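You operate a simulated robot arm through the tools that you are given. There is no shell and no other tool.

The job below is to be done with a simulated robot arm. You get a single attempt, and the scene is never put back.

JOB
Make the toolbox safe to carry: tighten its handle bolt, close both latches.
Fine: Use the blue socket key and seat it on the white key post. Leave the hinge bolt as it is. Keep fingers out from under lids, clips, clamps and jaws. Pinch, break and dent nothing; leave nothing switched on.

The check looks at the end state, three seconds after you hand in, the way a careful person would. Anything else that was tipped, shoved, dropped, spilled or broken makes it a failure. Lids that push on must go on centred and level and be pressed home; caps that screw on are set level and turned clockwise until they are tight.

ROBOT AND FRAMES
A 6-joint arm with a two-finger gripper, fixed in place. Base frame: the origin is at the foot of the arm, x ahead of it, y to its left, z up. Readings come in m, degrees, newtons and seconds.
It reaches about 1.298 m from its shoulder. Its first joint turns from -149.0 to 149.0 degrees. Payload 1.57 kg.
Tool frame: the origin (TCP) lies between the finger pads and is the grasp point; the fingertips stand 0.021 m ahead of it; z points along the fingers, y is the line along which they close. Largest opening 0.07 m; the body of the gripper starts 0.05 m behind the TCP.
Orientation is told as [roll, pitch, yaw] about the base's x, y, z axes, in that order, counted from this pose: with the fingers straight down and closing along the base's y, the tool's x points along the base's -x, its y along +y and its z along -z.

CONTROLS
- The arm moves only by the tool arm_command. Its argument "plan" is a list of rows, each a list of 7 numbers: the shift along the tool's x, y, z in m, then the turn, a rotation vector about the tool's x, y, z in degrees, then the finger opening in m, from 0 to 0.07. In form: [[tx, ty, tz, ax, ay, az, claw], ...]. A call has 1 to 20 rows; each row shifts and turns the commanded pose from where the row before left it, along the tool's axes as they then stand. Each row takes 0.2 s and may step no farther than 0.05 m and 8.6 degrees from the row before; otherwise, or with a gripper value out of range, the whole call is refused. Where a pose cannot be reached the arm comes as near as it can. A force on the tool above 40 N (or 10 N above the force at the start of the call, whichever is more), or a blocked arm, ends the call early, and 0.2 s more pass. The fingers move at their own pace and stop on an object; they squeeze with about 30 N. The grip force told is the motor's: it shows also when the fingers shut on nothing. Time passes only in rows, and 0.2 s behind the last, so rows that do not move let the fingers close. It gives the time, the measured TCP pose, the force on the tool (base axes), the opening and the grip force at its end, in the units of the frame above (readings bear some noise), with the torque about the TCP (base axes, N m) and any sound that the robot's microphone picked up.
- Cameras (640 x 400 px; columns grow to the right, rows downward): "scene" is fixed at [0.0507, -0.6487, 1.6556]; the picture's right is [0.78, -0.63, 0.00], its down [-0.28, -0.34, -0.90] and it looks along [0.57, 0.70, -0.44] (base axes); focal length 349 px, centre (320, 200). "wrist" rides on the gripper at [0.079, 0.004, -0.081] in the tool frame; the picture's right is [-0.05, 1.00, 0.00], its down [-0.67, -0.04, -0.74] and it looks along [-0.74, -0.04, 0.67] (tool axes); focal length 256 px, centre (320, 200). There is no depth. A picture from a camera that has moved, and an enlarged one, comes with that camera's place and axes in the base frame and with its lens.
- grab_frame(camera): a new picture of that camera. It takes no simulated time.
- lift_body(by): slides the trunk up (or, below 0, down) by that many m; the arm rides with it, the base frame stays. It gives what a move gives, with no picture.
- enlarge(camera, box): a new picture of the part [left, top, right, bottom] of that camera's present view, enlarged. It takes no simulated time.
- sign_off(): hands the job in; it is judged then, once.

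Nothing tells you positions but the pictures and the camera data. Unless the task says otherwise, let go and move clear before handing in.

The tools are called after "Call:" by a JSON object that holds its "fn" and its "kwargs". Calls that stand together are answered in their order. arm_command: Moves the arm, as the interface text tells. Its arguments: {"type":"object","properties":{"plan":{"type":"array","items":{"type":"array","items":{"type":"number"}}}},"required":["plan"]} The other tools are called the same way: lift_body (by) slides the trunk up or down; grab_frame (camera) takes a picture; enlarge (camera, box) takes an enlarged picture of a part of a camera's view; sign_off () hands the job in.

At the start:

```text
time_s: 0.0
position: [0.6266, 0.2511, 1.2482]
orientation: [-0.2, 0.0, 0.1]
ft_force: [0.6, -0.1, 0.3]
moment: [0.0, -0.03, -0.01]
gripper_width: 0.0699
grip_force: 0.0
trunk travel left (down, up): [-0.928, 0.042]
```

scene: 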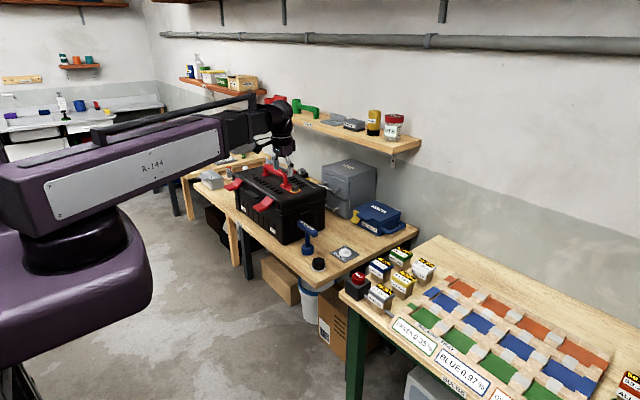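
wrist: 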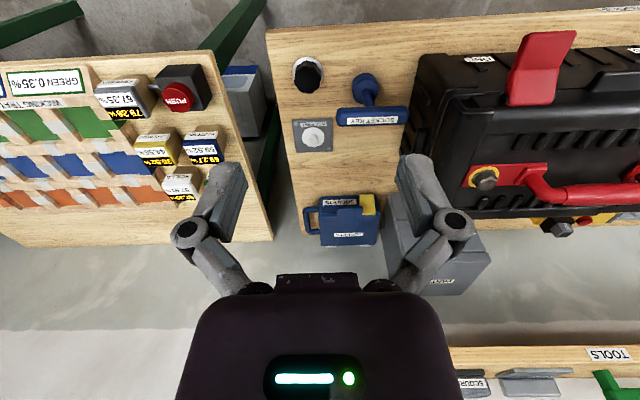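

I see a black toolbox with a red handle and red latches on the wooden bench, a blue socket key on the bench near a black post and a white/grey plate. I'll take enlarged views first to locate everything.

Call:
{"fn": "enlarge", "kwargs": {"camera": "scene", "box": [200, 140, 440, 290]}}

Call:
{"fn": "enlarge", "kwargs": {"camera": "wrist", "box": [270, 10, 640, 300]}}

Call:
{"fn": "enlarge", "kwargs": {"camera": "wrist", "box": [280, 40, 440, 160]}}

Call:
{"fn": "enlarge", "kwargs": {"camera": "wrist", "box": [440, 10, 640, 160]}}

Call:
{"fn": "enlarge", "kwargs": {"camera": "wrist", "box": [440, 130, 640, 260]}}

Call:
{"fn": "enlarge", "kwargs": {"camera": "scene", "box": [220, 150, 340, 250]}}

Call:
{"fn": "enlarge", "kwargs": {"camera": "scene", "box": [280, 210, 400, 290]}}

```text
2.67 times, centred on (320, 215) of scene
camera zoom: at [0.0507, -0.6487, 1.6556], right [0.78, -0.63, 0.0], down [-0.28, -0.34, -0.9], along [0.57, 0.7, -0.44], focal length 932 px, centre (320, 160)
```

zoom: 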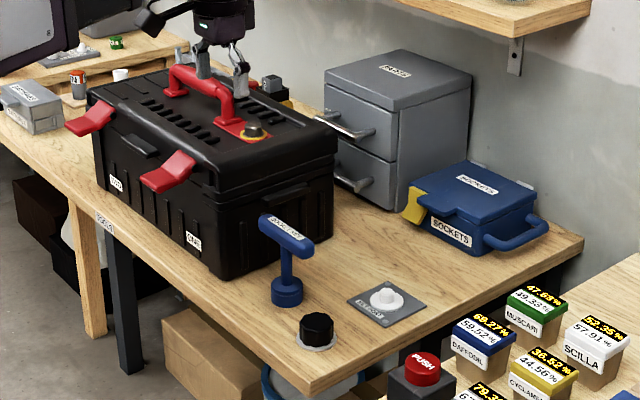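

```text
1.38 times, centred on (455, 155) of wrist
camera zoom: at [0.5479, 0.2532, 1.3285], right [0.05, 1.0, 0.0], down [0.67, -0.04, 0.74], along [0.74, -0.04, -0.67], focal length 353 px, centre (134, 262)
```

zoom: 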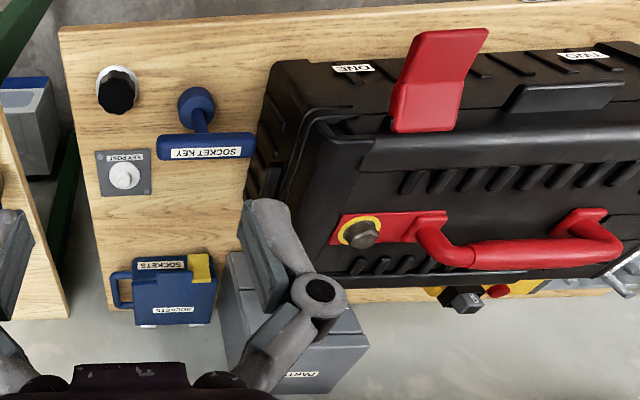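

```text
3.33 times, centred on (360, 100) of wrist
camera zoom: at [0.5479, 0.2532, 1.3285], right [0.05, 1.0, 0.0], down [0.67, -0.04, 0.74], along [0.74, -0.04, -0.67], focal length 853 px, centre (187, 533)
```

zoom: 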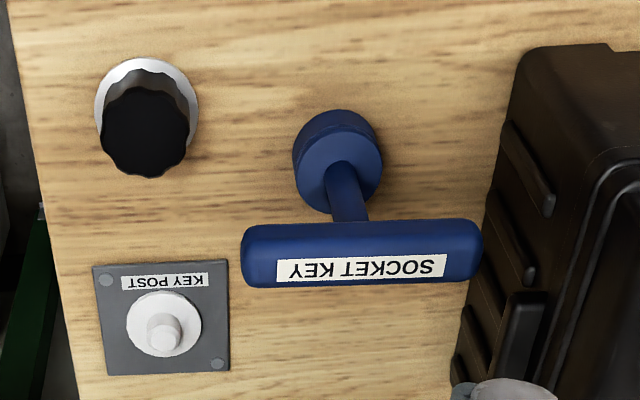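

```text
2.67 times, centred on (540, 85) of wrist
camera zoom: at [0.5479, 0.2532, 1.3285], right [0.05, 1.0, 0.0], down [0.67, -0.04, 0.74], along [0.74, -0.04, -0.67], focal length 683 px, centre (-267, 507)
```

zoom: 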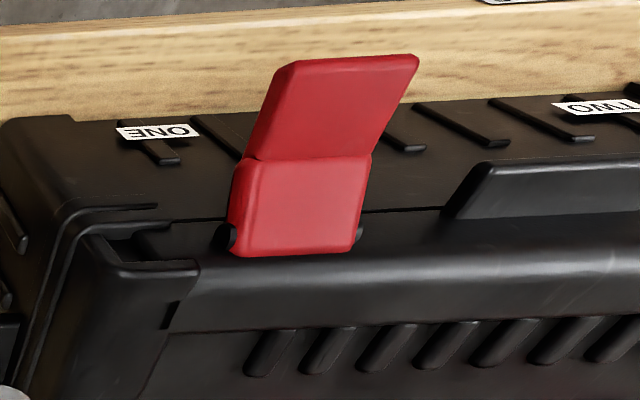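

```text
3.08 times, centred on (540, 195) of wrist
camera zoom: at [0.5479, 0.2532, 1.3285], right [0.05, 1.0, 0.0], down [0.67, -0.04, 0.74], along [0.74, -0.04, -0.67], focal length 788 px, centre (-357, 215)
```

zoom: 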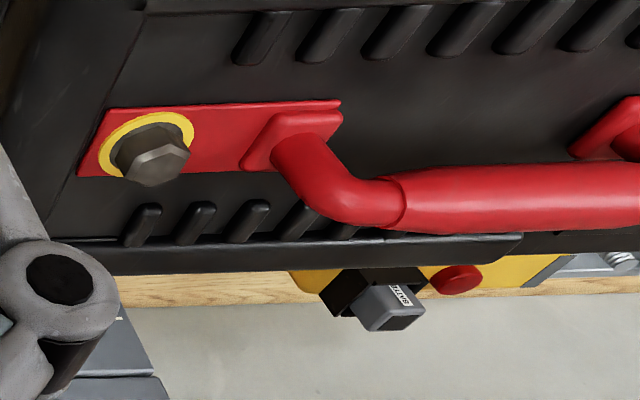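

```text
4.00 times, centred on (280, 200) of scene
camera zoom: at [0.0507, -0.6487, 1.6556], right [0.78, -0.63, 0.0], down [-0.28, -0.34, -0.9], along [0.57, 0.7, -0.44], focal length 1398 px, centre (480, 200)
```

zoom: 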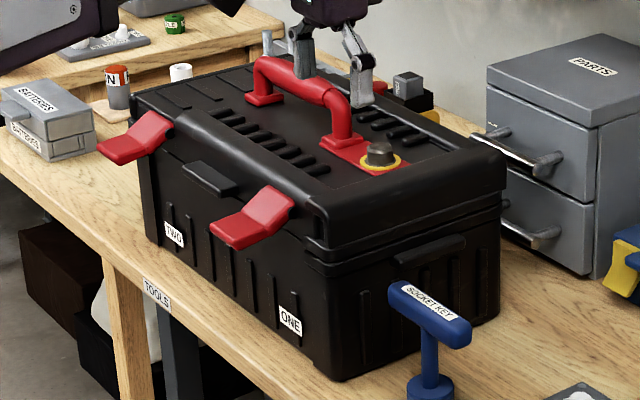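

```text
5.00 times, centred on (340, 250) of scene
camera zoom: at [0.0507, -0.6487, 1.6556], right [0.78, -0.63, 0.0], down [-0.28, -0.34, -0.9], along [0.57, 0.7, -0.44], focal length 1747 px, centre (220, -50)
```

zoom: 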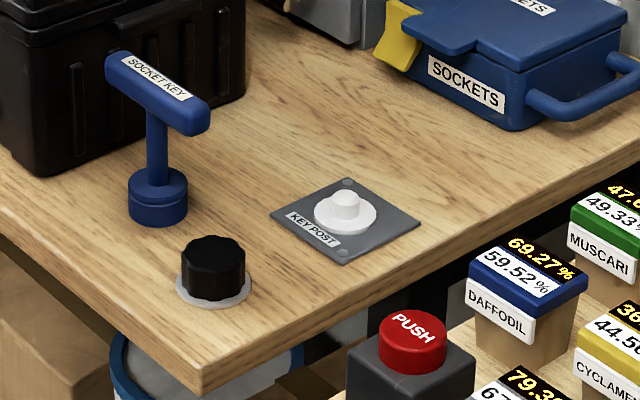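

The bench holds the blue T-key at about (0.78, 0.33), standing upright with its bar along y at z≈0.93. The white post is near (0.885, 0.22) and the handle bolt near (0.83, 0.49, 1.03). I'll turn the gripper by 90° and move above the key so I can see it closely and grip across its bar.

Call:
{"fn": "arm_command", "kwargs": {"plan": [[-0.03, 0.016, 0.01, 0, 0, 0, 0.07], [-0.03, 0.016, 0.01, 0, 0, 0, 0.07], [-0.03, 0.016, 0.01, 0, 0, 0, 0.07], [-0.03, 0.016, 0.01, 0, 0, 0, 0.07], [-0.03, 0.015, 0.01, 0, 0, 0, 0.07], [0, 0, 0, 0, 0, -8.2, 0.07], [0, 0, 0, 0, 0, -8.2, 0.07], [0, 0, 0, 0, 0, -8.2, 0.07], [0, 0, 0, 0, 0, -8.2, 0.07], [0, 0, 0, 0, 0, -8.2, 0.07], [0, 0, 0, 0, 0, -8.2, 0.07], [0, 0, 0, 0, 0, -8.2, 0.07], [0, 0, 0, 0, 0, -8.2, 0.07], [0, 0, 0, 0, 0, -8.2, 0.07], [0, 0, 0, 0, 0, -8.2, 0.07], [0, 0, 0, 0, 0, -8.0, 0.07]]}}

Call:
{"fn": "grab_frame", "kwargs": {"camera": "wrist"}}

Call:
{"fn": "grab_frame", "kwargs": {"camera": "scene"}}

```text
time_s: 3.4
position: [0.7778, 0.3283, 1.2477]
orientation: [0.1, 0.0, 90.3]
ft_force: [0.6, -0.1, -0.5]
moment: [0.02, -0.02, 0.0]
gripper_width: 0.0701
grip_force: 0.0
out of reach, approached as far as the arm can: row 1, 2, 3, 4, 5
trunk travel left (down, up): [-0.928, 0.042]
```

```text
taken
camera wrist: at [0.7735, 0.2486, 1.3284], right [-1.0, 0.05, 0.0], down [0.03, 0.67, 0.74], along [0.04, 0.74, -0.67], focal length 256 px, centre (320, 200)
```

wrist: 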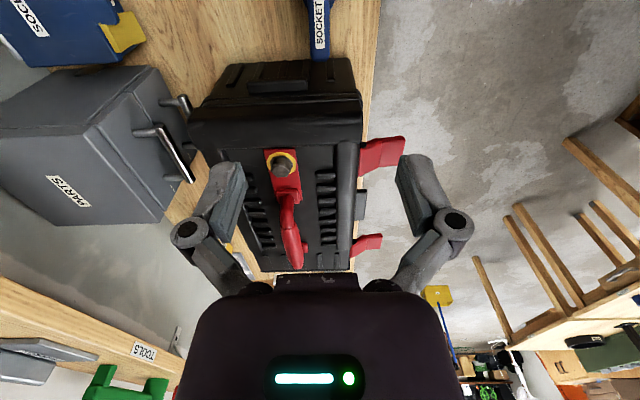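

```text
taken
```

scene: 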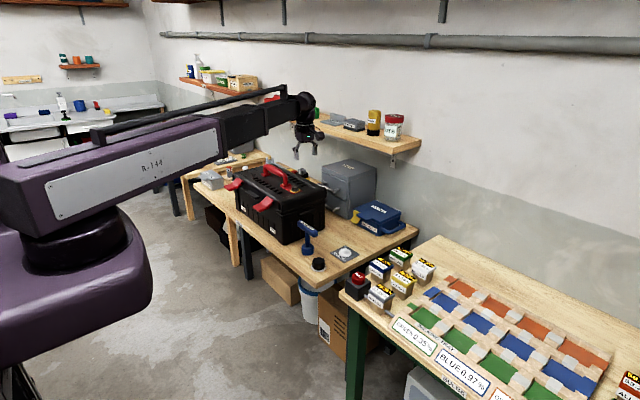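

The arm keeps its height and the trunk sets z, so vertical moves go through lift_body. I'll back off in -y and lower the trunk to see the key, knob, post and bolt more closely.

Call:
{"fn": "arm_command", "kwargs": {"plan": [[0.043, 0, 0, 0, 0, 0, 0.07], [0.043, 0, 0, 0, 0, 0, 0.07], [0.043, 0, 0, 0, 0, 0, 0.07], [0.02, 0, 0, 0, 0, 0, 0.07]]}}

Call:
{"fn": "lift_body", "kwargs": {"by": -0.12}}

Call:
{"fn": "grab_frame", "kwargs": {"camera": "wrist"}}

Call:
{"fn": "grab_frame", "kwargs": {"camera": "scene"}}

```text
time_s: 4.4
position: [0.7765, 0.1784, 1.2473]
orientation: [0.1, 0.0, 90.0]
ft_force: [-0.5, -0.7, 0.3]
moment: [0.0, 0.01, 0.02]
gripper_width: 0.0702
grip_force: 0.1
trunk travel left (down, up): [-0.928, 0.042]
```

```text
time_s: 5.9
position: [0.7767, 0.1796, 1.1261]
orientation: [0.1, 0.0, 90.0]
ft_force: [-1.2, 0.1, 0.3]
moment: [0.01, 0.02, 0.0]
gripper_width: 0.07
grip_force: 0.0
trunk travel left (down, up): [-0.808, 0.162]
```

```text
taken
camera wrist: at [0.773, 0.0992, 1.2086], right [-1.0, 0.05, 0.0], down [0.04, 0.67, 0.74], along [0.04, 0.74, -0.67], focal length 256 px, centre (320, 200)
```

wrist: 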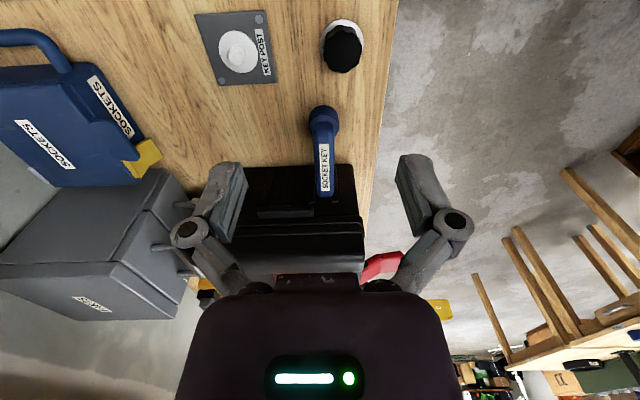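

```text
taken
```

scene: 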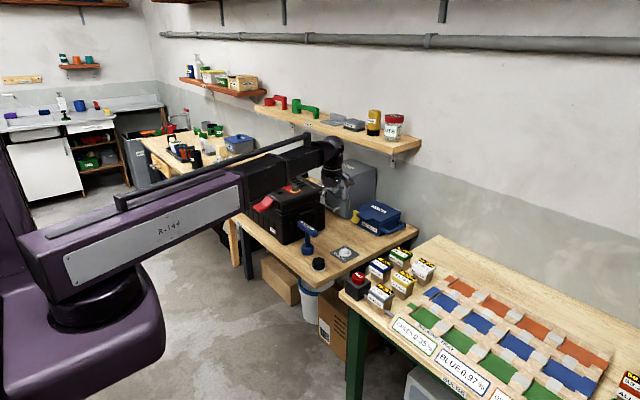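

Call:
{"fn": "enlarge", "kwargs": {"camera": "wrist", "box": [180, 0, 400, 140]}}

Call:
{"fn": "enlarge", "kwargs": {"camera": "wrist", "box": [250, 90, 410, 300]}}

Call:
{"fn": "enlarge", "kwargs": {"camera": "wrist", "box": [280, 95, 380, 205]}}

```text
2.86 times, centred on (290, 70) of wrist
camera zoom: at [0.773, 0.0992, 1.2086], right [-1.0, 0.05, 0.0], down [0.04, 0.67, 0.74], along [0.04, 0.74, -0.67], focal length 731 px, centre (406, 571)
```

zoom: 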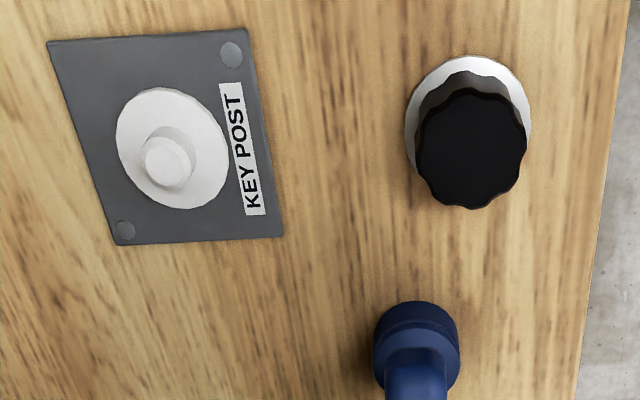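

```text
1.90 times, centred on (330, 195) of wrist
camera zoom: at [0.773, 0.0992, 1.2086], right [-1.0, 0.05, 0.0], down [0.04, 0.67, 0.74], along [0.04, 0.74, -0.67], focal length 488 px, centre (301, 210)
```

zoom: 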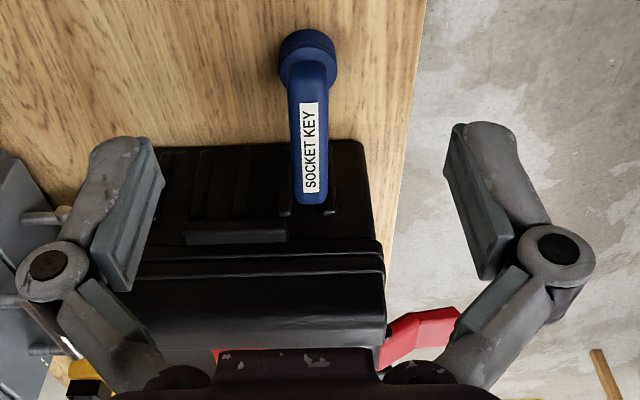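

```text
3.64 times, centred on (330, 150) of wrist
camera zoom: at [0.773, 0.0992, 1.2086], right [-1.0, 0.05, 0.0], down [0.04, 0.67, 0.74], along [0.04, 0.74, -0.67], focal length 931 px, centre (284, 382)
```

zoom: 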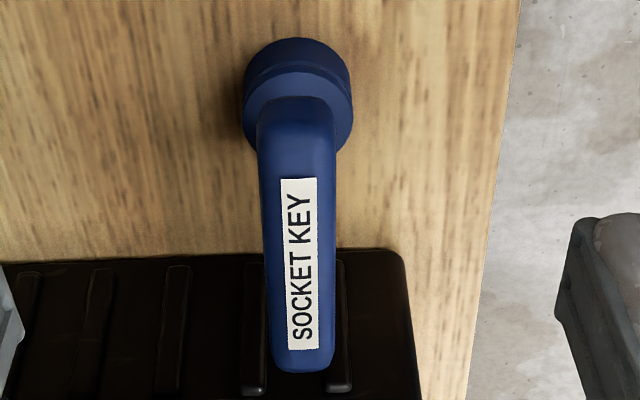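

The wrist views put the key bar at (0.779, 0.332, 0.93) along y, about 26 mm thick. The white post top is at (0.891, 0.219, 0.837) and the bolt at about (0.845, 0.505, 1.02). Next I move over the bar with open fingers and come down partway to check.

Call:
{"fn": "arm_command", "kwargs": {"plan": [[-0.04, -0.0006, 0, 0, 0, 0, 0.07], [-0.04, -0.0006, 0, 0, 0, 0, 0.07], [-0.04, -0.0006, 0, 0, 0, 0, 0.07], [-0.032, -0.0005, 0, 0, 0, 0, 0.07], [0, 0, 0, 0, 0, 0, 0.07]]}}

Call:
{"fn": "lift_body", "kwargs": {"by": -0.12}}

Call:
{"fn": "grab_frame", "kwargs": {"camera": "wrist"}}

Call:
{"fn": "grab_frame", "kwargs": {"camera": "scene"}}

```text
time_s: 7.1
position: [0.7781, 0.3307, 1.1276]
orientation: [0.0, 0.1, 89.9]
ft_force: [-1.1, 0.1, -0.7]
moment: [-0.01, 0.02, -0.02]
gripper_width: 0.0697
grip_force: 0.0
trunk travel left (down, up): [-0.808, 0.162]
```

```text
time_s: 8.6
position: [0.7783, 0.3309, 1.007]
orientation: [0.0, 0.0, 90.0]
ft_force: [0.7, 0.1, 0.2]
moment: [-0.03, -0.02, 0.02]
gripper_width: 0.0695
grip_force: 0.1
trunk travel left (down, up): [-0.688, 0.282]
```

```text
taken
camera wrist: at [0.7743, 0.2508, 1.0886], right [-1.0, 0.05, 0.0], down [0.04, 0.67, 0.74], along [0.04, 0.74, -0.67], focal length 256 px, centre (320, 200)
```

wrist: 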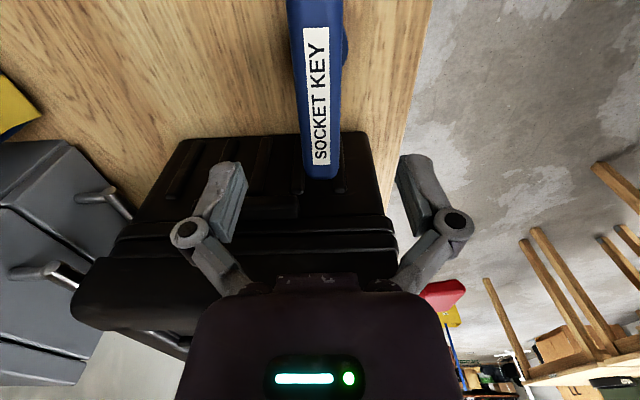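

```text
taken
```

scene: 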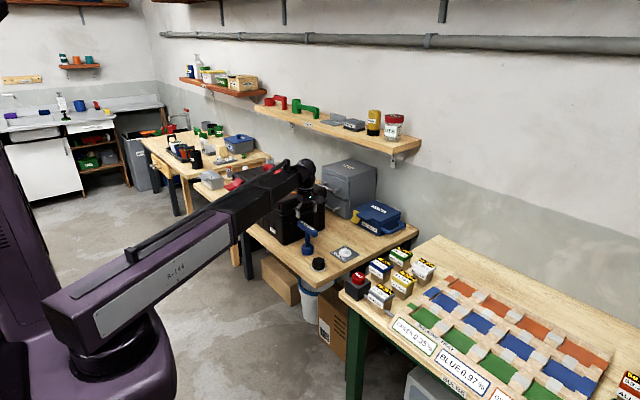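

Call:
{"fn": "enlarge", "kwargs": {"camera": "scene", "box": [200, 140, 380, 270]}}

Call:
{"fn": "enlarge", "kwargs": {"camera": "scene", "box": [220, 150, 320, 220]}}

```text
3.08 times, centred on (290, 205) of scene
camera zoom: at [0.0507, -0.6487, 1.6556], right [0.78, -0.63, 0.0], down [-0.28, -0.34, -0.9], along [0.57, 0.7, -0.44], focal length 1075 px, centre (412, 185)
```

zoom: 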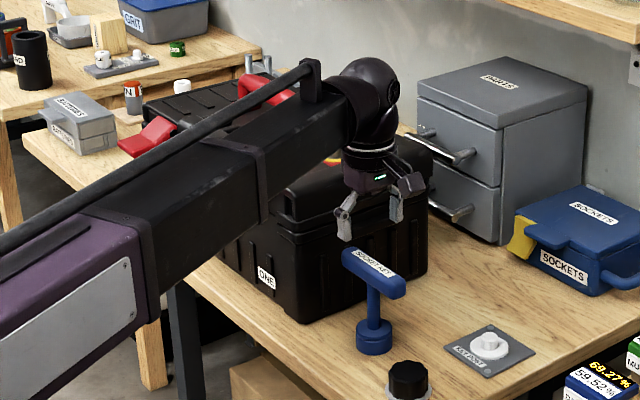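

```text
5.71 times, centred on (270, 185) of scene
camera zoom: at [0.0507, -0.6487, 1.6556], right [0.78, -0.63, 0.0], down [-0.28, -0.34, -0.9], along [0.57, 0.7, -0.44], focal length 1997 px, centre (606, 286)
```

zoom: 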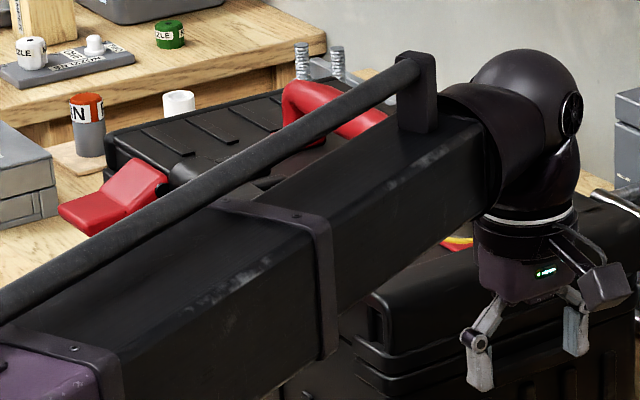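

The forearm is telescopic and stays clear of the toolbox. The bar lies between the open fingers, so I'll lower onto it and close.

Call:
{"fn": "lift_body", "kwargs": {"by": -0.076}}

Call:
{"fn": "grab_frame", "kwargs": {"camera": "wrist"}}

Call:
{"fn": "enlarge", "kwargs": {"camera": "scene", "box": [250, 170, 370, 270]}}

```text
time_s: 9.7
position: [0.7779, 0.3315, 0.9303]
orientation: [0.1, 0.0, 90.0]
ft_force: [0.1, 0.7, -0.2]
moment: [-0.02, 0.05, 0.01]
gripper_width: 0.0702
grip_force: 0.0
trunk travel left (down, up): [-0.612, 0.358]
```

```text
taken
camera wrist: at [0.7743, 0.2508, 1.0125], right [-1.0, 0.05, 0.0], down [0.04, 0.67, 0.74], along [0.04, 0.74, -0.67], focal length 256 px, centre (320, 200)
```

wrist: 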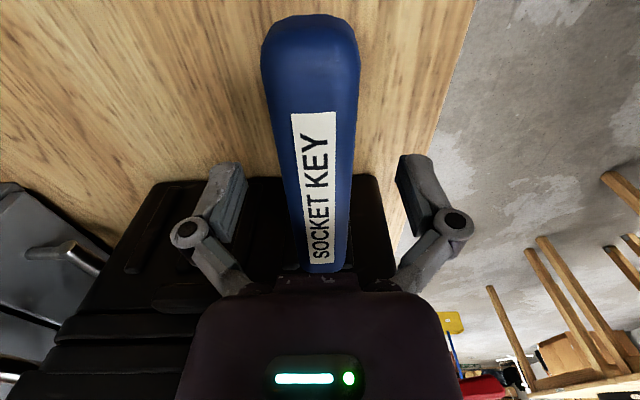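

```text
4.00 times, centred on (310, 220) of scene
camera zoom: at [0.0507, -0.6487, 1.6556], right [0.78, -0.63, 0.0], down [-0.28, -0.34, -0.9], along [0.57, 0.7, -0.44], focal length 1398 px, centre (360, 120)
```

zoom: 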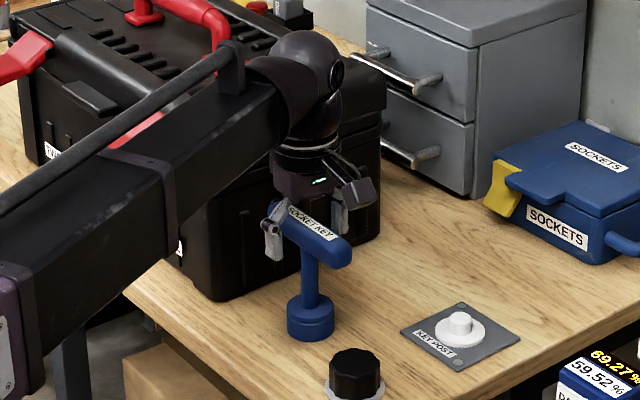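

The bar is centred between the pads at the right height. I'll close on it.

Call:
{"fn": "arm_command", "kwargs": {"plan": [[0, 0, 0, 0, 0, 0, 0.03], [0, 0, 0, 0, 0, 0, 0.0], [0, 0, 0, 0, 0, 0, 0.0], [0, 0, 0, 0, 0, 0, 0.0], [0, 0, 0, 0, 0, 0, 0.0]]}}

Call:
{"fn": "grab_frame", "kwargs": {"camera": "wrist"}}

```text
time_s: 10.9
position: [0.7772, 0.3301, 0.9318]
orientation: [0.1, 0.0, 89.9]
ft_force: [0.7, -0.2, 6.2]
moment: [-0.03, -0.04, 0.0]
gripper_width: 0.0259
grip_force: 30.1
trunk travel left (down, up): [-0.612, 0.358]
```

```text
taken
camera wrist: at [0.7741, 0.2508, 1.0128], right [-1.0, 0.05, 0.0], down [0.04, 0.67, 0.74], along [0.04, 0.74, -0.67], focal length 256 px, centre (320, 200)
```

wrist: 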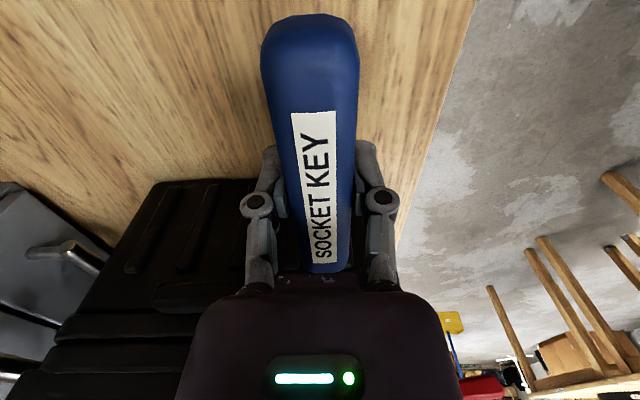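

The key is held at 26 mm. I'll lift it straight up.

Call:
{"fn": "lift_body", "kwargs": {"by": 0.05}}

Call:
{"fn": "lift_body", "kwargs": {"by": 0.24}}

Call:
{"fn": "grab_frame", "kwargs": {"camera": "wrist"}}

Call:
{"fn": "enlarge", "kwargs": {"camera": "scene", "box": [220, 90, 400, 270]}}

```text
time_s: 11.8
position: [0.7785, 0.3311, 0.9806]
orientation: [-0.1, 0.0, 90.0]
ft_force: [-0.1, 0.2, -2.5]
moment: [0.01, 0.03, -0.02]
gripper_width: 0.0259
grip_force: 29.4
trunk travel left (down, up): [-0.662, 0.308]
```

```text
time_s: 14.3
position: [0.7781, 0.3303, 1.2211]
orientation: [0.0, 0.0, 90.0]
ft_force: [-0.6, -0.2, -2.2]
moment: [-0.03, -0.01, -0.01]
gripper_width: 0.0257
grip_force: 30.0
trunk travel left (down, up): [-0.902, 0.068]
```

```text
taken
camera wrist: at [0.7745, 0.251, 1.3022], right [-1.0, 0.05, 0.0], down [0.04, 0.67, 0.74], along [0.04, 0.74, -0.67], focal length 256 px, centre (320, 200)
```

wrist: 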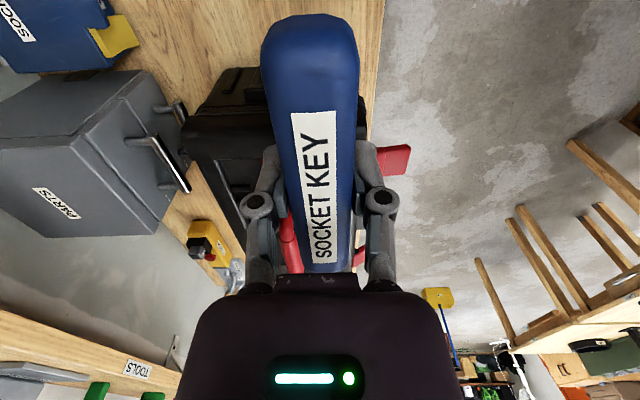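

```text
2.22 times, centred on (310, 180) of scene
camera zoom: at [0.0507, -0.6487, 1.6556], right [0.78, -0.63, 0.0], down [-0.28, -0.34, -0.9], along [0.57, 0.7, -0.44], focal length 776 px, centre (342, 244)
```

zoom: 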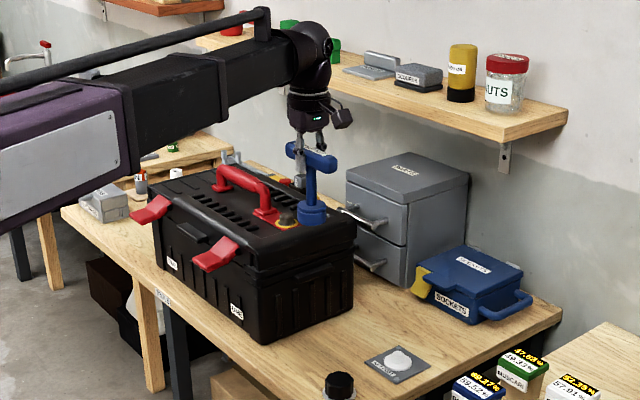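

The key is lifted clear. I'll shift toward -x so the bar no longer hides the bolt, and measure it.

Call:
{"fn": "arm_command", "kwargs": {"plan": [[0, 0.035, 0, 0, 0, 0, 0.0], [0, 0.035, 0, 0, 0, 0, 0.0], [0, 0.035, 0, 0, 0, 0, 0.0], [0, 0, 0, 0, 0, 0, 0.0]]}}

Call:
{"fn": "enlarge", "kwargs": {"camera": "wrist", "box": [150, 110, 270, 210]}}

Call:
{"fn": "grab_frame", "kwargs": {"camera": "wrist"}}

Call:
{"fn": "enlarge", "kwargs": {"camera": "scene", "box": [270, 150, 350, 210]}}

```text
time_s: 15.3
position: [0.675, 0.3317, 1.2209]
orientation: [0.0, 0.0, 90.0]
ft_force: [0.7, 0.4, -1.6]
moment: [-0.01, 0.0, -0.03]
gripper_width: 0.0258
grip_force: 30.1
trunk travel left (down, up): [-0.902, 0.068]
```

```text
4.00 times, centred on (210, 160) of wrist
camera zoom: at [0.6708, 0.2515, 1.3019], right [-1.0, 0.05, 0.0], down [0.04, 0.67, 0.74], along [0.04, 0.74, -0.67], focal length 1024 px, centre (760, 360)
```

zoom: 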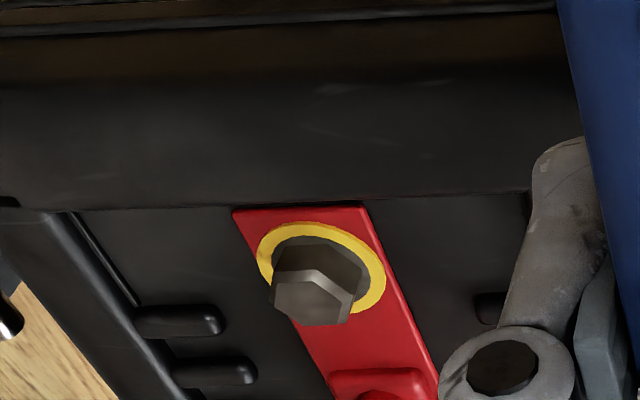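

```text
taken
camera wrist: at [0.6708, 0.2515, 1.3019], right [-1.0, 0.05, 0.0], down [0.04, 0.67, 0.74], along [0.04, 0.74, -0.67], focal length 256 px, centre (320, 200)
```

wrist: 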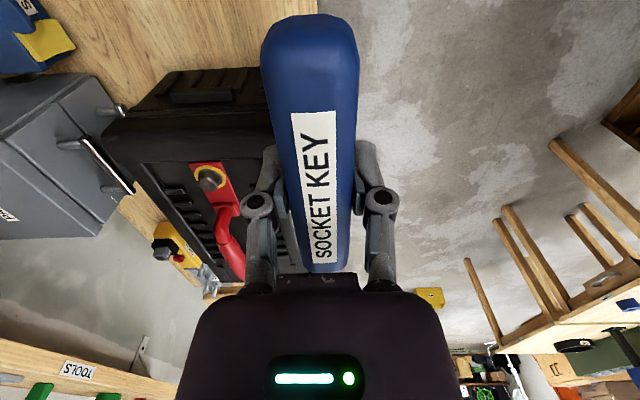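

```text
6.67 times, centred on (310, 180) of scene
camera zoom: at [0.0507, -0.6487, 1.6556], right [0.78, -0.63, 0.0], down [-0.28, -0.34, -0.9], along [0.57, 0.7, -0.44], focal length 2329 px, centre (387, 333)
```

zoom: 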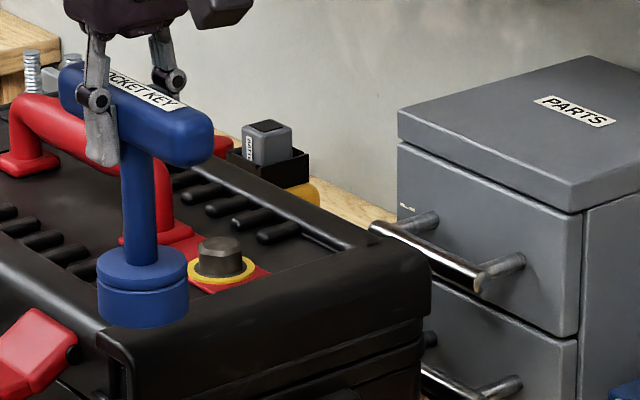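

The hex bolt with the yellow ring is near (0.857, 0.515), ring at z≈1.007. I want a wide-baseline fix on it before lowering the key, so I'll view it from both sides.

Call:
{"fn": "arm_command", "kwargs": {"plan": [[-0.03, -0.025, 0, 0, 0, 0, 0.0], [-0.03, -0.025, 0, 0, 0, 0, 0.0], [-0.028, -0.02, 0, 0, 0, 0, 0.0], [0, 0, 0, 0, 0, 0, 0.0]]}}

Call:
{"fn": "enlarge", "kwargs": {"camera": "wrist", "box": [170, 70, 290, 170]}}

Call:
{"fn": "grab_frame", "kwargs": {"camera": "wrist"}}

Call:
{"fn": "arm_command", "kwargs": {"plan": [[0, -0.04, 0, 0, 0, 0, 0.0], [0, -0.04, 0, 0, 0, 0, 0.0], [0, -0.04, 0, 0, 0, 0, 0.0], [0, -0.04, 0, 0, 0, 0, 0.0], [0, -0.04, 0, 0, 0, 0, 0.0], [0, 0, 0, 0, 0, 0, 0.0]]}}

Call:
{"fn": "enlarge", "kwargs": {"camera": "wrist", "box": [360, 80, 480, 180]}}

Call:
{"fn": "grab_frame", "kwargs": {"camera": "wrist"}}

```text
time_s: 16.4
position: [0.7438, 0.4192, 1.221]
orientation: [0.0, 0.0, 90.0]
ft_force: [-0.3, 0.4, -2.7]
moment: [0.02, 0.01, -0.01]
gripper_width: 0.0257
grip_force: 29.5
trunk travel left (down, up): [-0.902, 0.068]
```

```text
4.00 times, centred on (230, 120) of wrist
camera zoom: at [0.7397, 0.3392, 1.3028], right [-1.0, 0.05, 0.0], down [0.04, 0.67, 0.75], along [0.04, 0.74, -0.67], focal length 1024 px, centre (680, 520)
```

zoom: 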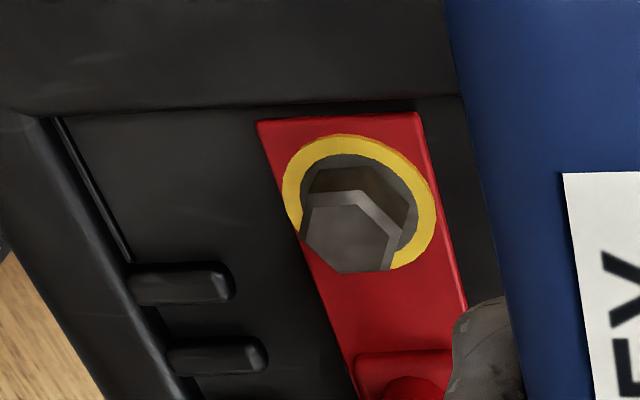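

```text
taken
camera wrist: at [0.7397, 0.3392, 1.3028], right [-1.0, 0.05, 0.0], down [0.04, 0.67, 0.75], along [0.04, 0.74, -0.67], focal length 256 px, centre (320, 200)
```

wrist: 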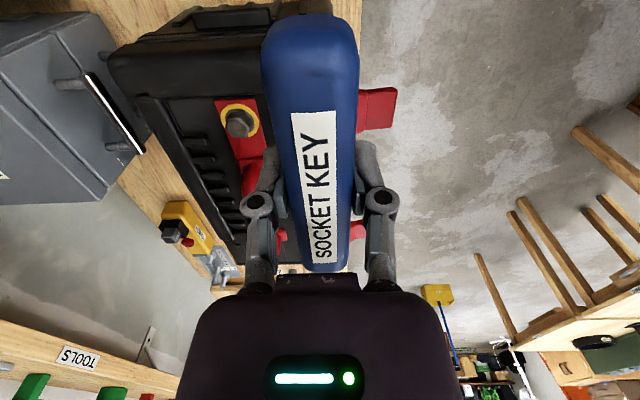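

```text
time_s: 17.8
position: [0.9424, 0.4196, 1.2215]
orientation: [0.0, 0.1, 90.0]
ft_force: [-0.6, -0.7, -2.0]
moment: [0.02, 0.0, 0.01]
gripper_width: 0.0258
grip_force: 29.9
trunk travel left (down, up): [-0.902, 0.068]
```

```text
4.00 times, centred on (420, 130) of wrist
camera zoom: at [0.9385, 0.3386, 1.3029], right [-1.0, 0.05, 0.0], down [0.04, 0.67, 0.74], along [0.04, 0.74, -0.67], focal length 1024 px, centre (-80, 480)
```

zoom: 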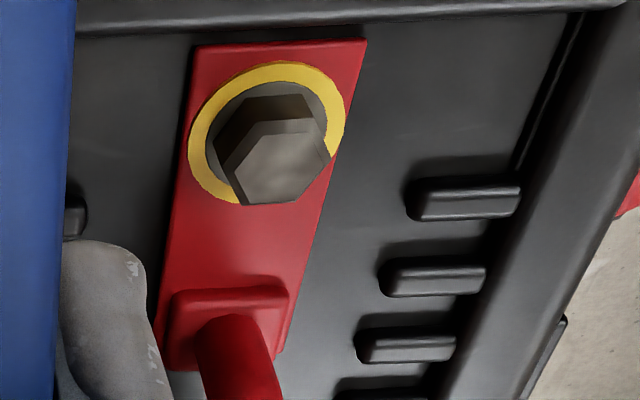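

```text
taken
camera wrist: at [0.9385, 0.3386, 1.3029], right [-1.0, 0.05, 0.0], down [0.04, 0.67, 0.74], along [0.04, 0.74, -0.67], focal length 256 px, centre (320, 200)
```

wrist: 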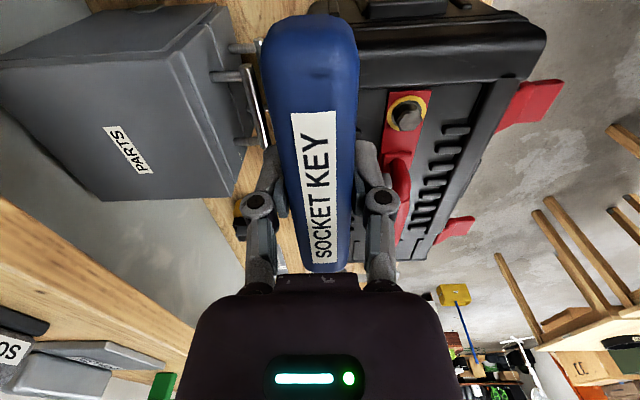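

Two views 0.2 m apart put the bolt at (0.844, 0.500), ring z≈1.025, head top z≈1.038. Its hex corners point along ±x. I'll carry the key over the bolt at a safe height and check the alignment from the scene camera.

Call:
{"fn": "arm_command", "kwargs": {"plan": [[0, 0.035, 0, 0, 0, 0, 0.0], [0, 0.035, 0, 0, 0, 0, 0.0], [-0.02, 0.0284, 0, 0, 0, 0, 0.0], [-0.03, 0, 0, 0, 0, 0, 0.0], [-0.0284, 0, 0, 0, 0, 0, 0.0], [0, 0, 0, 0, 0, 0, 0.0]]}}

Call:
{"fn": "enlarge", "kwargs": {"camera": "scene", "box": [260, 130, 340, 190]}}

Call:
{"fn": "grab_frame", "kwargs": {"camera": "wrist"}}

```text
time_s: 19.1
position: [0.8452, 0.4973, 1.2201]
orientation: [-0.1, 0.0, 90.0]
ft_force: [0.3, 0.3, -1.4]
moment: [0.01, 0.01, -0.01]
gripper_width: 0.0256
grip_force: 29.8
trunk travel left (down, up): [-0.902, 0.068]
```

```text
6.67 times, centred on (300, 160) of scene
camera zoom: at [0.0507, -0.6487, 1.6556], right [0.78, -0.63, 0.0], down [-0.28, -0.34, -0.9], along [0.57, 0.7, -0.44], focal length 2329 px, centre (453, 467)
```

zoom: 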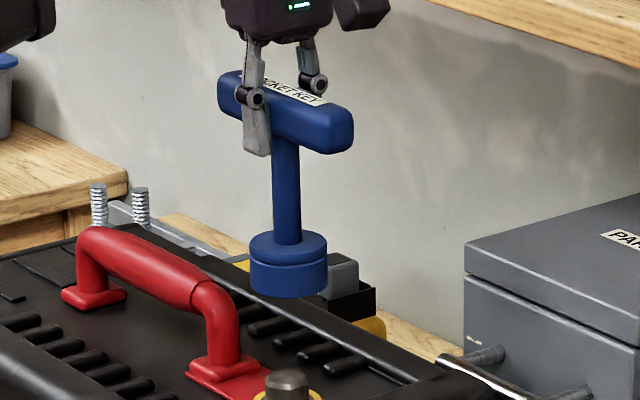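

```text
taken
camera wrist: at [0.8413, 0.4167, 1.3023], right [-1.0, 0.05, 0.0], down [0.04, 0.67, 0.74], along [0.04, 0.74, -0.67], focal length 256 px, centre (320, 200)
```

wrist: 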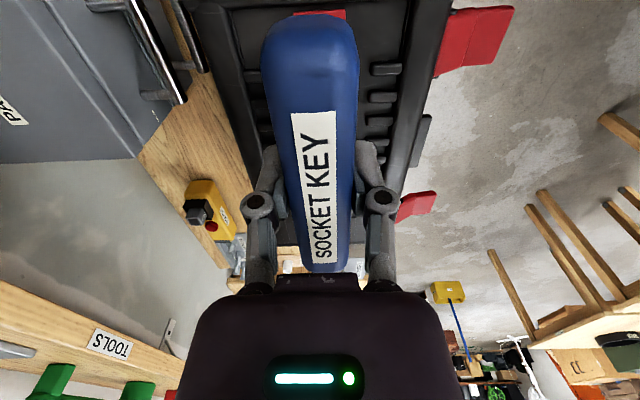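

Call:
{"fn": "enlarge", "kwargs": {"camera": "scene", "box": [264, 150, 328, 200]}}

```text
8.00 times, centred on (296, 175) of scene
camera zoom: at [0.0507, -0.6487, 1.6556], right [0.78, -0.63, 0.0], down [-0.28, -0.34, -0.9], along [0.57, 0.7, -0.44], focal length 2795 px, centre (512, 400)
```

zoom: 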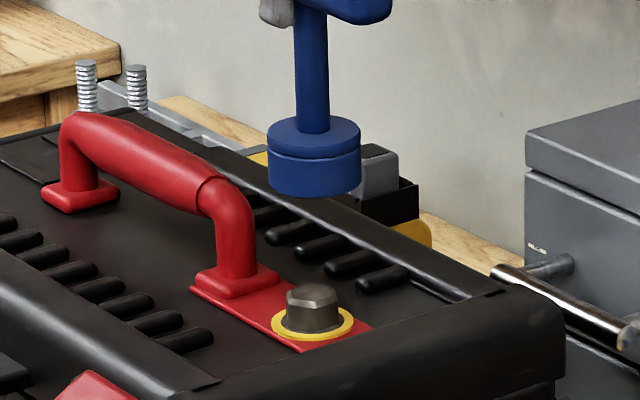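

In the scene view the socket sits about 3–4 mm right of the bolt axis. I'll nudge it, lower to just above the bolt head, and look again.

Call:
{"fn": "arm_command", "kwargs": {"plan": [[-0.003, 0.0015, 0, 0, 0, 0, 0.0], [0, 0, 0, 0, 0, 0, 0.0]]}}

Call:
{"fn": "lift_body", "kwargs": {"by": -0.045}}

Call:
{"fn": "enlarge", "kwargs": {"camera": "scene", "box": [276, 160, 324, 200]}}

```text
time_s: 19.8
position: [0.844, 0.4995, 1.22]
orientation: [0.0, 0.0, 90.0]
ft_force: [-0.1, -0.2, -2.3]
moment: [-0.01, 0.0, -0.02]
gripper_width: 0.0258
grip_force: 30.2
trunk travel left (down, up): [-0.902, 0.068]
```

```text
time_s: 20.6
position: [0.8429, 0.5006, 1.1761]
orientation: [0.0, 0.0, 90.0]
ft_force: [0.0, -0.1, -1.9]
moment: [0.02, 0.0, 0.01]
gripper_width: 0.0258
grip_force: 29.4
trunk travel left (down, up): [-0.857, 0.113]
```

```text
10.00 times, centred on (300, 180) of scene
camera zoom: at [0.0507, -0.6487, 1.6556], right [0.78, -0.63, 0.0], down [-0.28, -0.34, -0.9], along [0.57, 0.7, -0.44], focal length 3494 px, centre (520, 400)
```

zoom: 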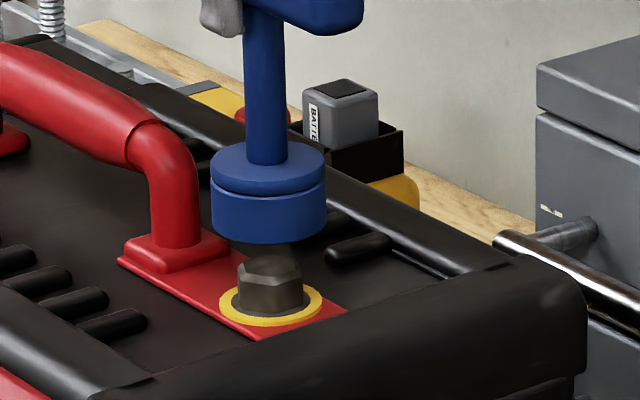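

The socket is now laterally in line with the bolt, with its bottom about 24 mm above the head. I'll lower in small steps and watch the force.

Call:
{"fn": "lift_body", "kwargs": {"by": -0.018}}

Call:
{"fn": "enlarge", "kwargs": {"camera": "scene", "box": [276, 160, 324, 200]}}

```text
time_s: 21.3
position: [0.8421, 0.5011, 1.1579]
orientation: [-0.1, 0.0, 90.0]
ft_force: [0.6, 0.5, -2.0]
moment: [0.0, -0.03, 0.02]
gripper_width: 0.0257
grip_force: 30.1
trunk travel left (down, up): [-0.839, 0.131]
```

```text
10.00 times, centred on (300, 180) of scene
camera zoom: at [0.0507, -0.6487, 1.6556], right [0.78, -0.63, 0.0], down [-0.28, -0.34, -0.9], along [0.57, 0.7, -0.44], focal length 3494 px, centre (520, 400)
```

zoom: 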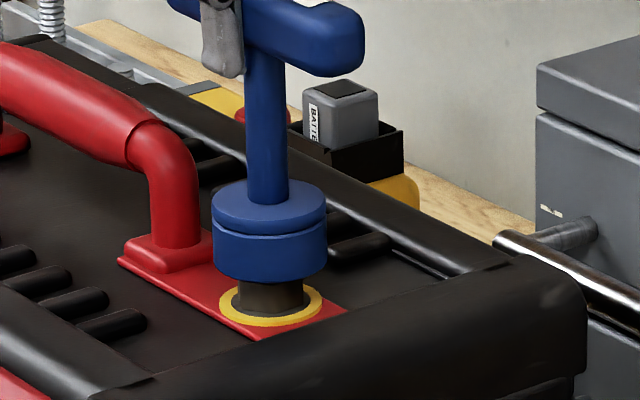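

Call:
{"fn": "lift_body", "kwargs": {"by": -0.004}}

Call:
{"fn": "lift_body", "kwargs": {"by": -0.003}}

```text
time_s: 21.8
position: [0.8428, 0.5008, 1.1529]
orientation: [0.0, 0.0, 90.0]
ft_force: [0.3, 0.4, -3.0]
moment: [0.02, -0.02, 0.0]
gripper_width: 0.0257
grip_force: 30.2
trunk travel left (down, up): [-0.835, 0.135]
```

```text
time_s: 22.3
position: [0.8425, 0.5013, 1.1521]
orientation: [0.1, 0.0, 90.0]
ft_force: [1.3, 5.6, 3.6]
moment: [0.61, -0.25, -0.02]
gripper_width: 0.0262
grip_force: 30.2
trunk travel left (down, up): [-0.832, 0.138]
```

Contact came at TCP z≈1.152 with a sideways push of about 5.6 N in +y, so the socket is slightly short in y. I'll raise 3 mm, shift +y by 2 mm and retry.

Call:
{"fn": "lift_body", "kwargs": {"by": 0.004}}

Call:
{"fn": "arm_command", "kwargs": {"plan": [[-0.002, -0.0005, 0, 0, 0, 0, 0.0], [0, 0, 0, 0, 0, 0, 0.0]]}}

Call:
{"fn": "lift_body", "kwargs": {"by": -0.004}}

```text
time_s: 22.9
position: [0.8439, 0.5002, 1.1552]
orientation: [0.0, 0.2, 90.0]
ft_force: [-0.8, -0.3, -1.0]
moment: [0.0, 0.0, 0.01]
gripper_width: 0.0261
grip_force: 30.2
trunk travel left (down, up): [-0.836, 0.134]
```

```text
time_s: 23.5
position: [0.8448, 0.5015, 1.155]
orientation: [0.1, 0.0, 90.1]
ft_force: [0.6, -0.5, -1.2]
moment: [-0.02, -0.02, -0.01]
gripper_width: 0.0259
grip_force: 30.0
trunk travel left (down, up): [-0.836, 0.134]
```

```text
time_s: 24.0
position: [0.8451, 0.5026, 1.1506]
orientation: [0.0, -0.1, 90.0]
ft_force: [-1.4, 0.1, -1.7]
moment: [0.01, 0.02, 0.0]
gripper_width: 0.026
grip_force: 30.2
trunk travel left (down, up): [-0.832, 0.138]
```

No side force now. Continuing down gently.

Call:
{"fn": "lift_body", "kwargs": {"by": -0.002}}

Call:
{"fn": "lift_body", "kwargs": {"by": -0.002}}

Call:
{"fn": "enlarge", "kwargs": {"camera": "scene", "box": [276, 160, 324, 200]}}

```text
time_s: 24.5
position: [0.8437, 0.5024, 1.149]
orientation: [-0.1, -0.1, 90.0]
ft_force: [1.2, 3.8, 2.8]
moment: [0.44, -0.21, 0.02]
gripper_width: 0.0262
grip_force: 30.1
trunk travel left (down, up): [-0.83, 0.14]
```

```text
time_s: 25.0
position: [0.8424, 0.5026, 1.1482]
orientation: [-0.1, 0.0, 90.0]
ft_force: [2.7, 4.3, 17.1]
moment: [0.46, -0.26, 0.02]
gripper_width: 0.026
grip_force: 29.8
trunk travel left (down, up): [-0.828, 0.142]
```

```text
10.00 times, centred on (300, 180) of scene
camera zoom: at [0.0507, -0.6487, 1.6556], right [0.78, -0.63, 0.0], down [-0.28, -0.34, -0.9], along [0.57, 0.7, -0.44], focal length 3494 px, centre (520, 400)
```

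zoom: 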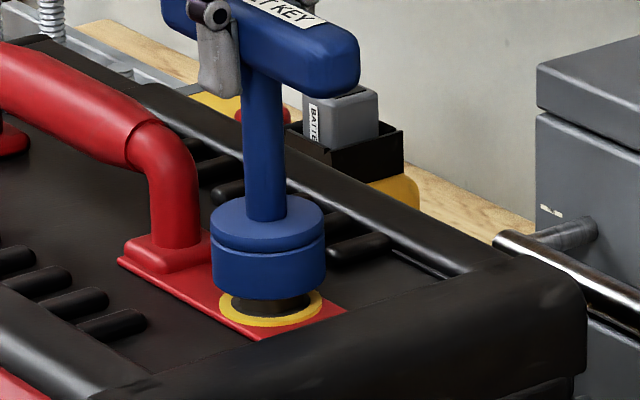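

The socket slides on its lead-in but still pushes toward +y/+x and has only gone about 4 mm over the head. I'll lift 3 mm, shift a bit further, and lower again.

Call:
{"fn": "lift_body", "kwargs": {"by": 0.004}}

Call:
{"fn": "arm_command", "kwargs": {"plan": [[-0.0018, -0.0012, 0, 0, 0, 0, 0.0], [0, 0, 0, 0, 0, 0, 0.0]]}}

Call:
{"fn": "lift_body", "kwargs": {"by": -0.003}}

Call:
{"fn": "lift_body", "kwargs": {"by": -0.0015}}

```text
time_s: 25.6
position: [0.8436, 0.5025, 1.1509]
orientation: [-0.1, 0.1, 90.0]
ft_force: [-0.3, 1.2, -2.7]
moment: [-0.04, 0.0, 0.04]
gripper_width: 0.0257
grip_force: 30.0
trunk travel left (down, up): [-0.832, 0.138]
```

```text
time_s: 26.2
position: [0.8463, 0.5035, 1.1499]
orientation: [0.0, 0.0, 90.0]
ft_force: [-0.2, -1.1, -0.3]
moment: [-0.14, 0.05, 0.01]
gripper_width: 0.026
grip_force: 30.3
trunk travel left (down, up): [-0.832, 0.138]
```

```text
time_s: 26.7
position: [0.8441, 0.5026, 1.1477]
orientation: [0.0, 0.0, 90.0]
ft_force: [-2.6, -4.1, 3.4]
moment: [-0.64, 0.22, -0.01]
gripper_width: 0.0258
grip_force: 30.3
trunk travel left (down, up): [-0.829, 0.141]
```

```text
time_s: 27.2
position: [0.8442, 0.5027, 1.1486]
orientation: [-0.1, 0.0, 90.0]
ft_force: [0.5, -4.3, 16.7]
moment: [-0.52, -0.04, 0.01]
gripper_width: 0.0259
grip_force: 30.0
trunk travel left (down, up): [-0.828, 0.142]
```

It now pushes back the other way, so centre is between the two. I'll take back half the shift and turn the key slowly clockwise under light preload to find the hex alignment.

Call:
{"fn": "lift_body", "kwargs": {"by": 0.0015}}

Call:
{"fn": "arm_command", "kwargs": {"plan": [[0.0008, 0.0005, 0, 0, 0, 0, 0.0], [0, 0, 0, 0, 0, 0, 0.0]]}}

Call:
{"fn": "lift_body", "kwargs": {"by": -0.001}}

Call:
{"fn": "arm_command", "kwargs": {"plan": [[0, 0, 0, 0, 0, 2, 0.0], [0, 0, 0, 0, 0, 2, 0.0], [0, 0, 0, 0, 0, 2, 0.0], [0, 0, 0, 0, 0, 2, 0.0], [0, 0, 0, 0, 0, 0, 0.0]]}}

```text
time_s: 27.7
position: [0.8461, 0.5025, 1.1483]
orientation: [0.0, 0.0, 90.0]
ft_force: [-0.8, -7.5, 2.5]
moment: [-0.76, 0.17, -0.01]
gripper_width: 0.0258
grip_force: 29.6
trunk travel left (down, up): [-0.829, 0.141]
```

```text
time_s: 28.3
position: [0.8445, 0.5036, 1.1477]
orientation: [0.0, -0.1, 90.0]
ft_force: [0.9, -3.0, 3.0]
moment: [-0.41, -0.04, 0.06]
gripper_width: 0.026
grip_force: 30.1
trunk travel left (down, up): [-0.829, 0.141]
```

```text
time_s: 28.8
position: [0.8424, 0.5018, 1.1481]
orientation: [-0.1, -0.1, 90.0]
ft_force: [1.3, -0.8, 13.9]
moment: [-0.06, -0.16, -0.02]
gripper_width: 0.0257
grip_force: 30.1
trunk travel left (down, up): [-0.828, 0.142]
```

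```text
time_s: 30.0
position: [0.8423, 0.5024, 1.1475]
orientation: [0.0, 0.0, 82.0]
ft_force: [0.5, 2.9, 14.2]
moment: [0.35, -0.19, 0.01]
gripper_width: 0.0259
grip_force: 29.6
trunk travel left (down, up): [-0.828, 0.142]
```

Still riding on the rim at 8°, with no torque yet. Continuing clockwise in small increments.

Call:
{"fn": "arm_command", "kwargs": {"plan": [[0, 0, 0, 0, 0, 2, 0.0], [0, 0, 0, 0, 0, 2, 0.0], [0, 0, 0, 0, 0, 2, 0.0], [0, 0, 0, 0, 0, 2, 0.0], [0, 0, 0, 0, 0, 0, 0.0]]}}

Call:
{"fn": "arm_command", "kwargs": {"plan": [[0, 0, 0, 0, 0, 2, 0.0], [0, 0, 0, 0, 0, 2, 0.0], [0, 0, 0, 0, 0, 2, 0.0], [0, 0, 0, 0, 0, 0, 0.0]]}}

Call:
{"fn": "arm_command", "kwargs": {"plan": [[0, 0, 0, 0, 0, 2, 0.0], [0, 0, 0, 0, 0, 2, 0.0], [0, 0, 0, 0, 0, 2, 0.0], [0, 0, 0, 0, 0, 0, 0.0]]}}

```text
time_s: 31.2
position: [0.8445, 0.5045, 1.148]
orientation: [-0.2, 0.0, 74.1]
ft_force: [1.1, 4.3, 14.3]
moment: [0.43, -0.29, -0.01]
gripper_width: 0.0255
grip_force: 30.2
trunk travel left (down, up): [-0.828, 0.142]
```

```text
time_s: 32.2
position: [0.8425, 0.5026, 1.147]
orientation: [-0.1, 0.0, 67.9]
ft_force: [3.2, 2.3, 15.4]
moment: [0.38, -0.36, -0.01]
gripper_width: 0.0259
grip_force: 30.5
trunk travel left (down, up): [-0.828, 0.142]
```

```text
time_s: 33.2
position: [0.8446, 0.5032, 1.1477]
orientation: [0.0, 0.1, 61.9]
ft_force: [2.5, 4.1, 12.8]
moment: [0.41, -0.28, -0.02]
gripper_width: 0.026
grip_force: 29.8
trunk travel left (down, up): [-0.828, 0.142]
```

Call:
{"fn": "arm_command", "kwargs": {"plan": [[0, 0, 0, 0, 0, 1, 0.0], [0, 0, 0, 0, 0, 1, 0.0], [0, 0, 0, 0, 0, 1, 0.0], [0, 0, 0, 0, 0, 0, 0.0]]}}

Call:
{"fn": "arm_command", "kwargs": {"plan": [[0, 0, 0, 0, 0, 1.5, 0.0], [0, 0, 0, 0, 0, 1.5, 0.0], [0, 0, 0, 0, 0, 1.5, 0.0], [0, 0, 0, 0, 0, 0, 0.0]]}}

Call:
{"fn": "arm_command", "kwargs": {"plan": [[0, 0, 0, 0, 0, 2, 0.0], [0, 0, 0, 0, 0, 2, 0.0], [0, 0, 0, 0, 0, 2, 0.0], [0, 0, 0, 0, 0, 0, 0.0]]}}

Call:
{"fn": "enlarge", "kwargs": {"camera": "scene", "box": [276, 160, 324, 200]}}

```text
time_s: 34.2
position: [0.8435, 0.5024, 1.1482]
orientation: [0.0, -0.1, 59.0]
ft_force: [1.7, 3.9, 11.9]
moment: [0.29, -0.2, 0.0]
gripper_width: 0.026
grip_force: 29.9
trunk travel left (down, up): [-0.828, 0.142]
```

```text
time_s: 35.2
position: [0.8433, 0.5026, 1.1476]
orientation: [0.0, 0.0, 54.5]
ft_force: [2.9, 2.1, 11.3]
moment: [0.22, -0.28, -0.01]
gripper_width: 0.0256
grip_force: 29.7
trunk travel left (down, up): [-0.828, 0.142]
```

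```text
time_s: 36.2
position: [0.8438, 0.5032, 1.1471]
orientation: [0.0, 0.0, 48.3]
ft_force: [2.7, 1.8, 11.2]
moment: [0.2, -0.22, 0.01]
gripper_width: 0.0261
grip_force: 29.9
trunk travel left (down, up): [-0.828, 0.142]
```

```text
10.00 times, centred on (300, 180) of scene
camera zoom: at [0.0507, -0.6487, 1.6556], right [0.78, -0.63, 0.0], down [-0.28, -0.34, -0.9], along [0.57, 0.7, -0.44], focal length 3494 px, centre (520, 400)
```

zoom: 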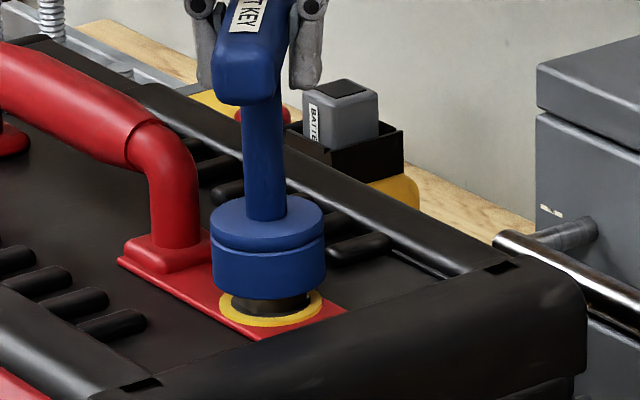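

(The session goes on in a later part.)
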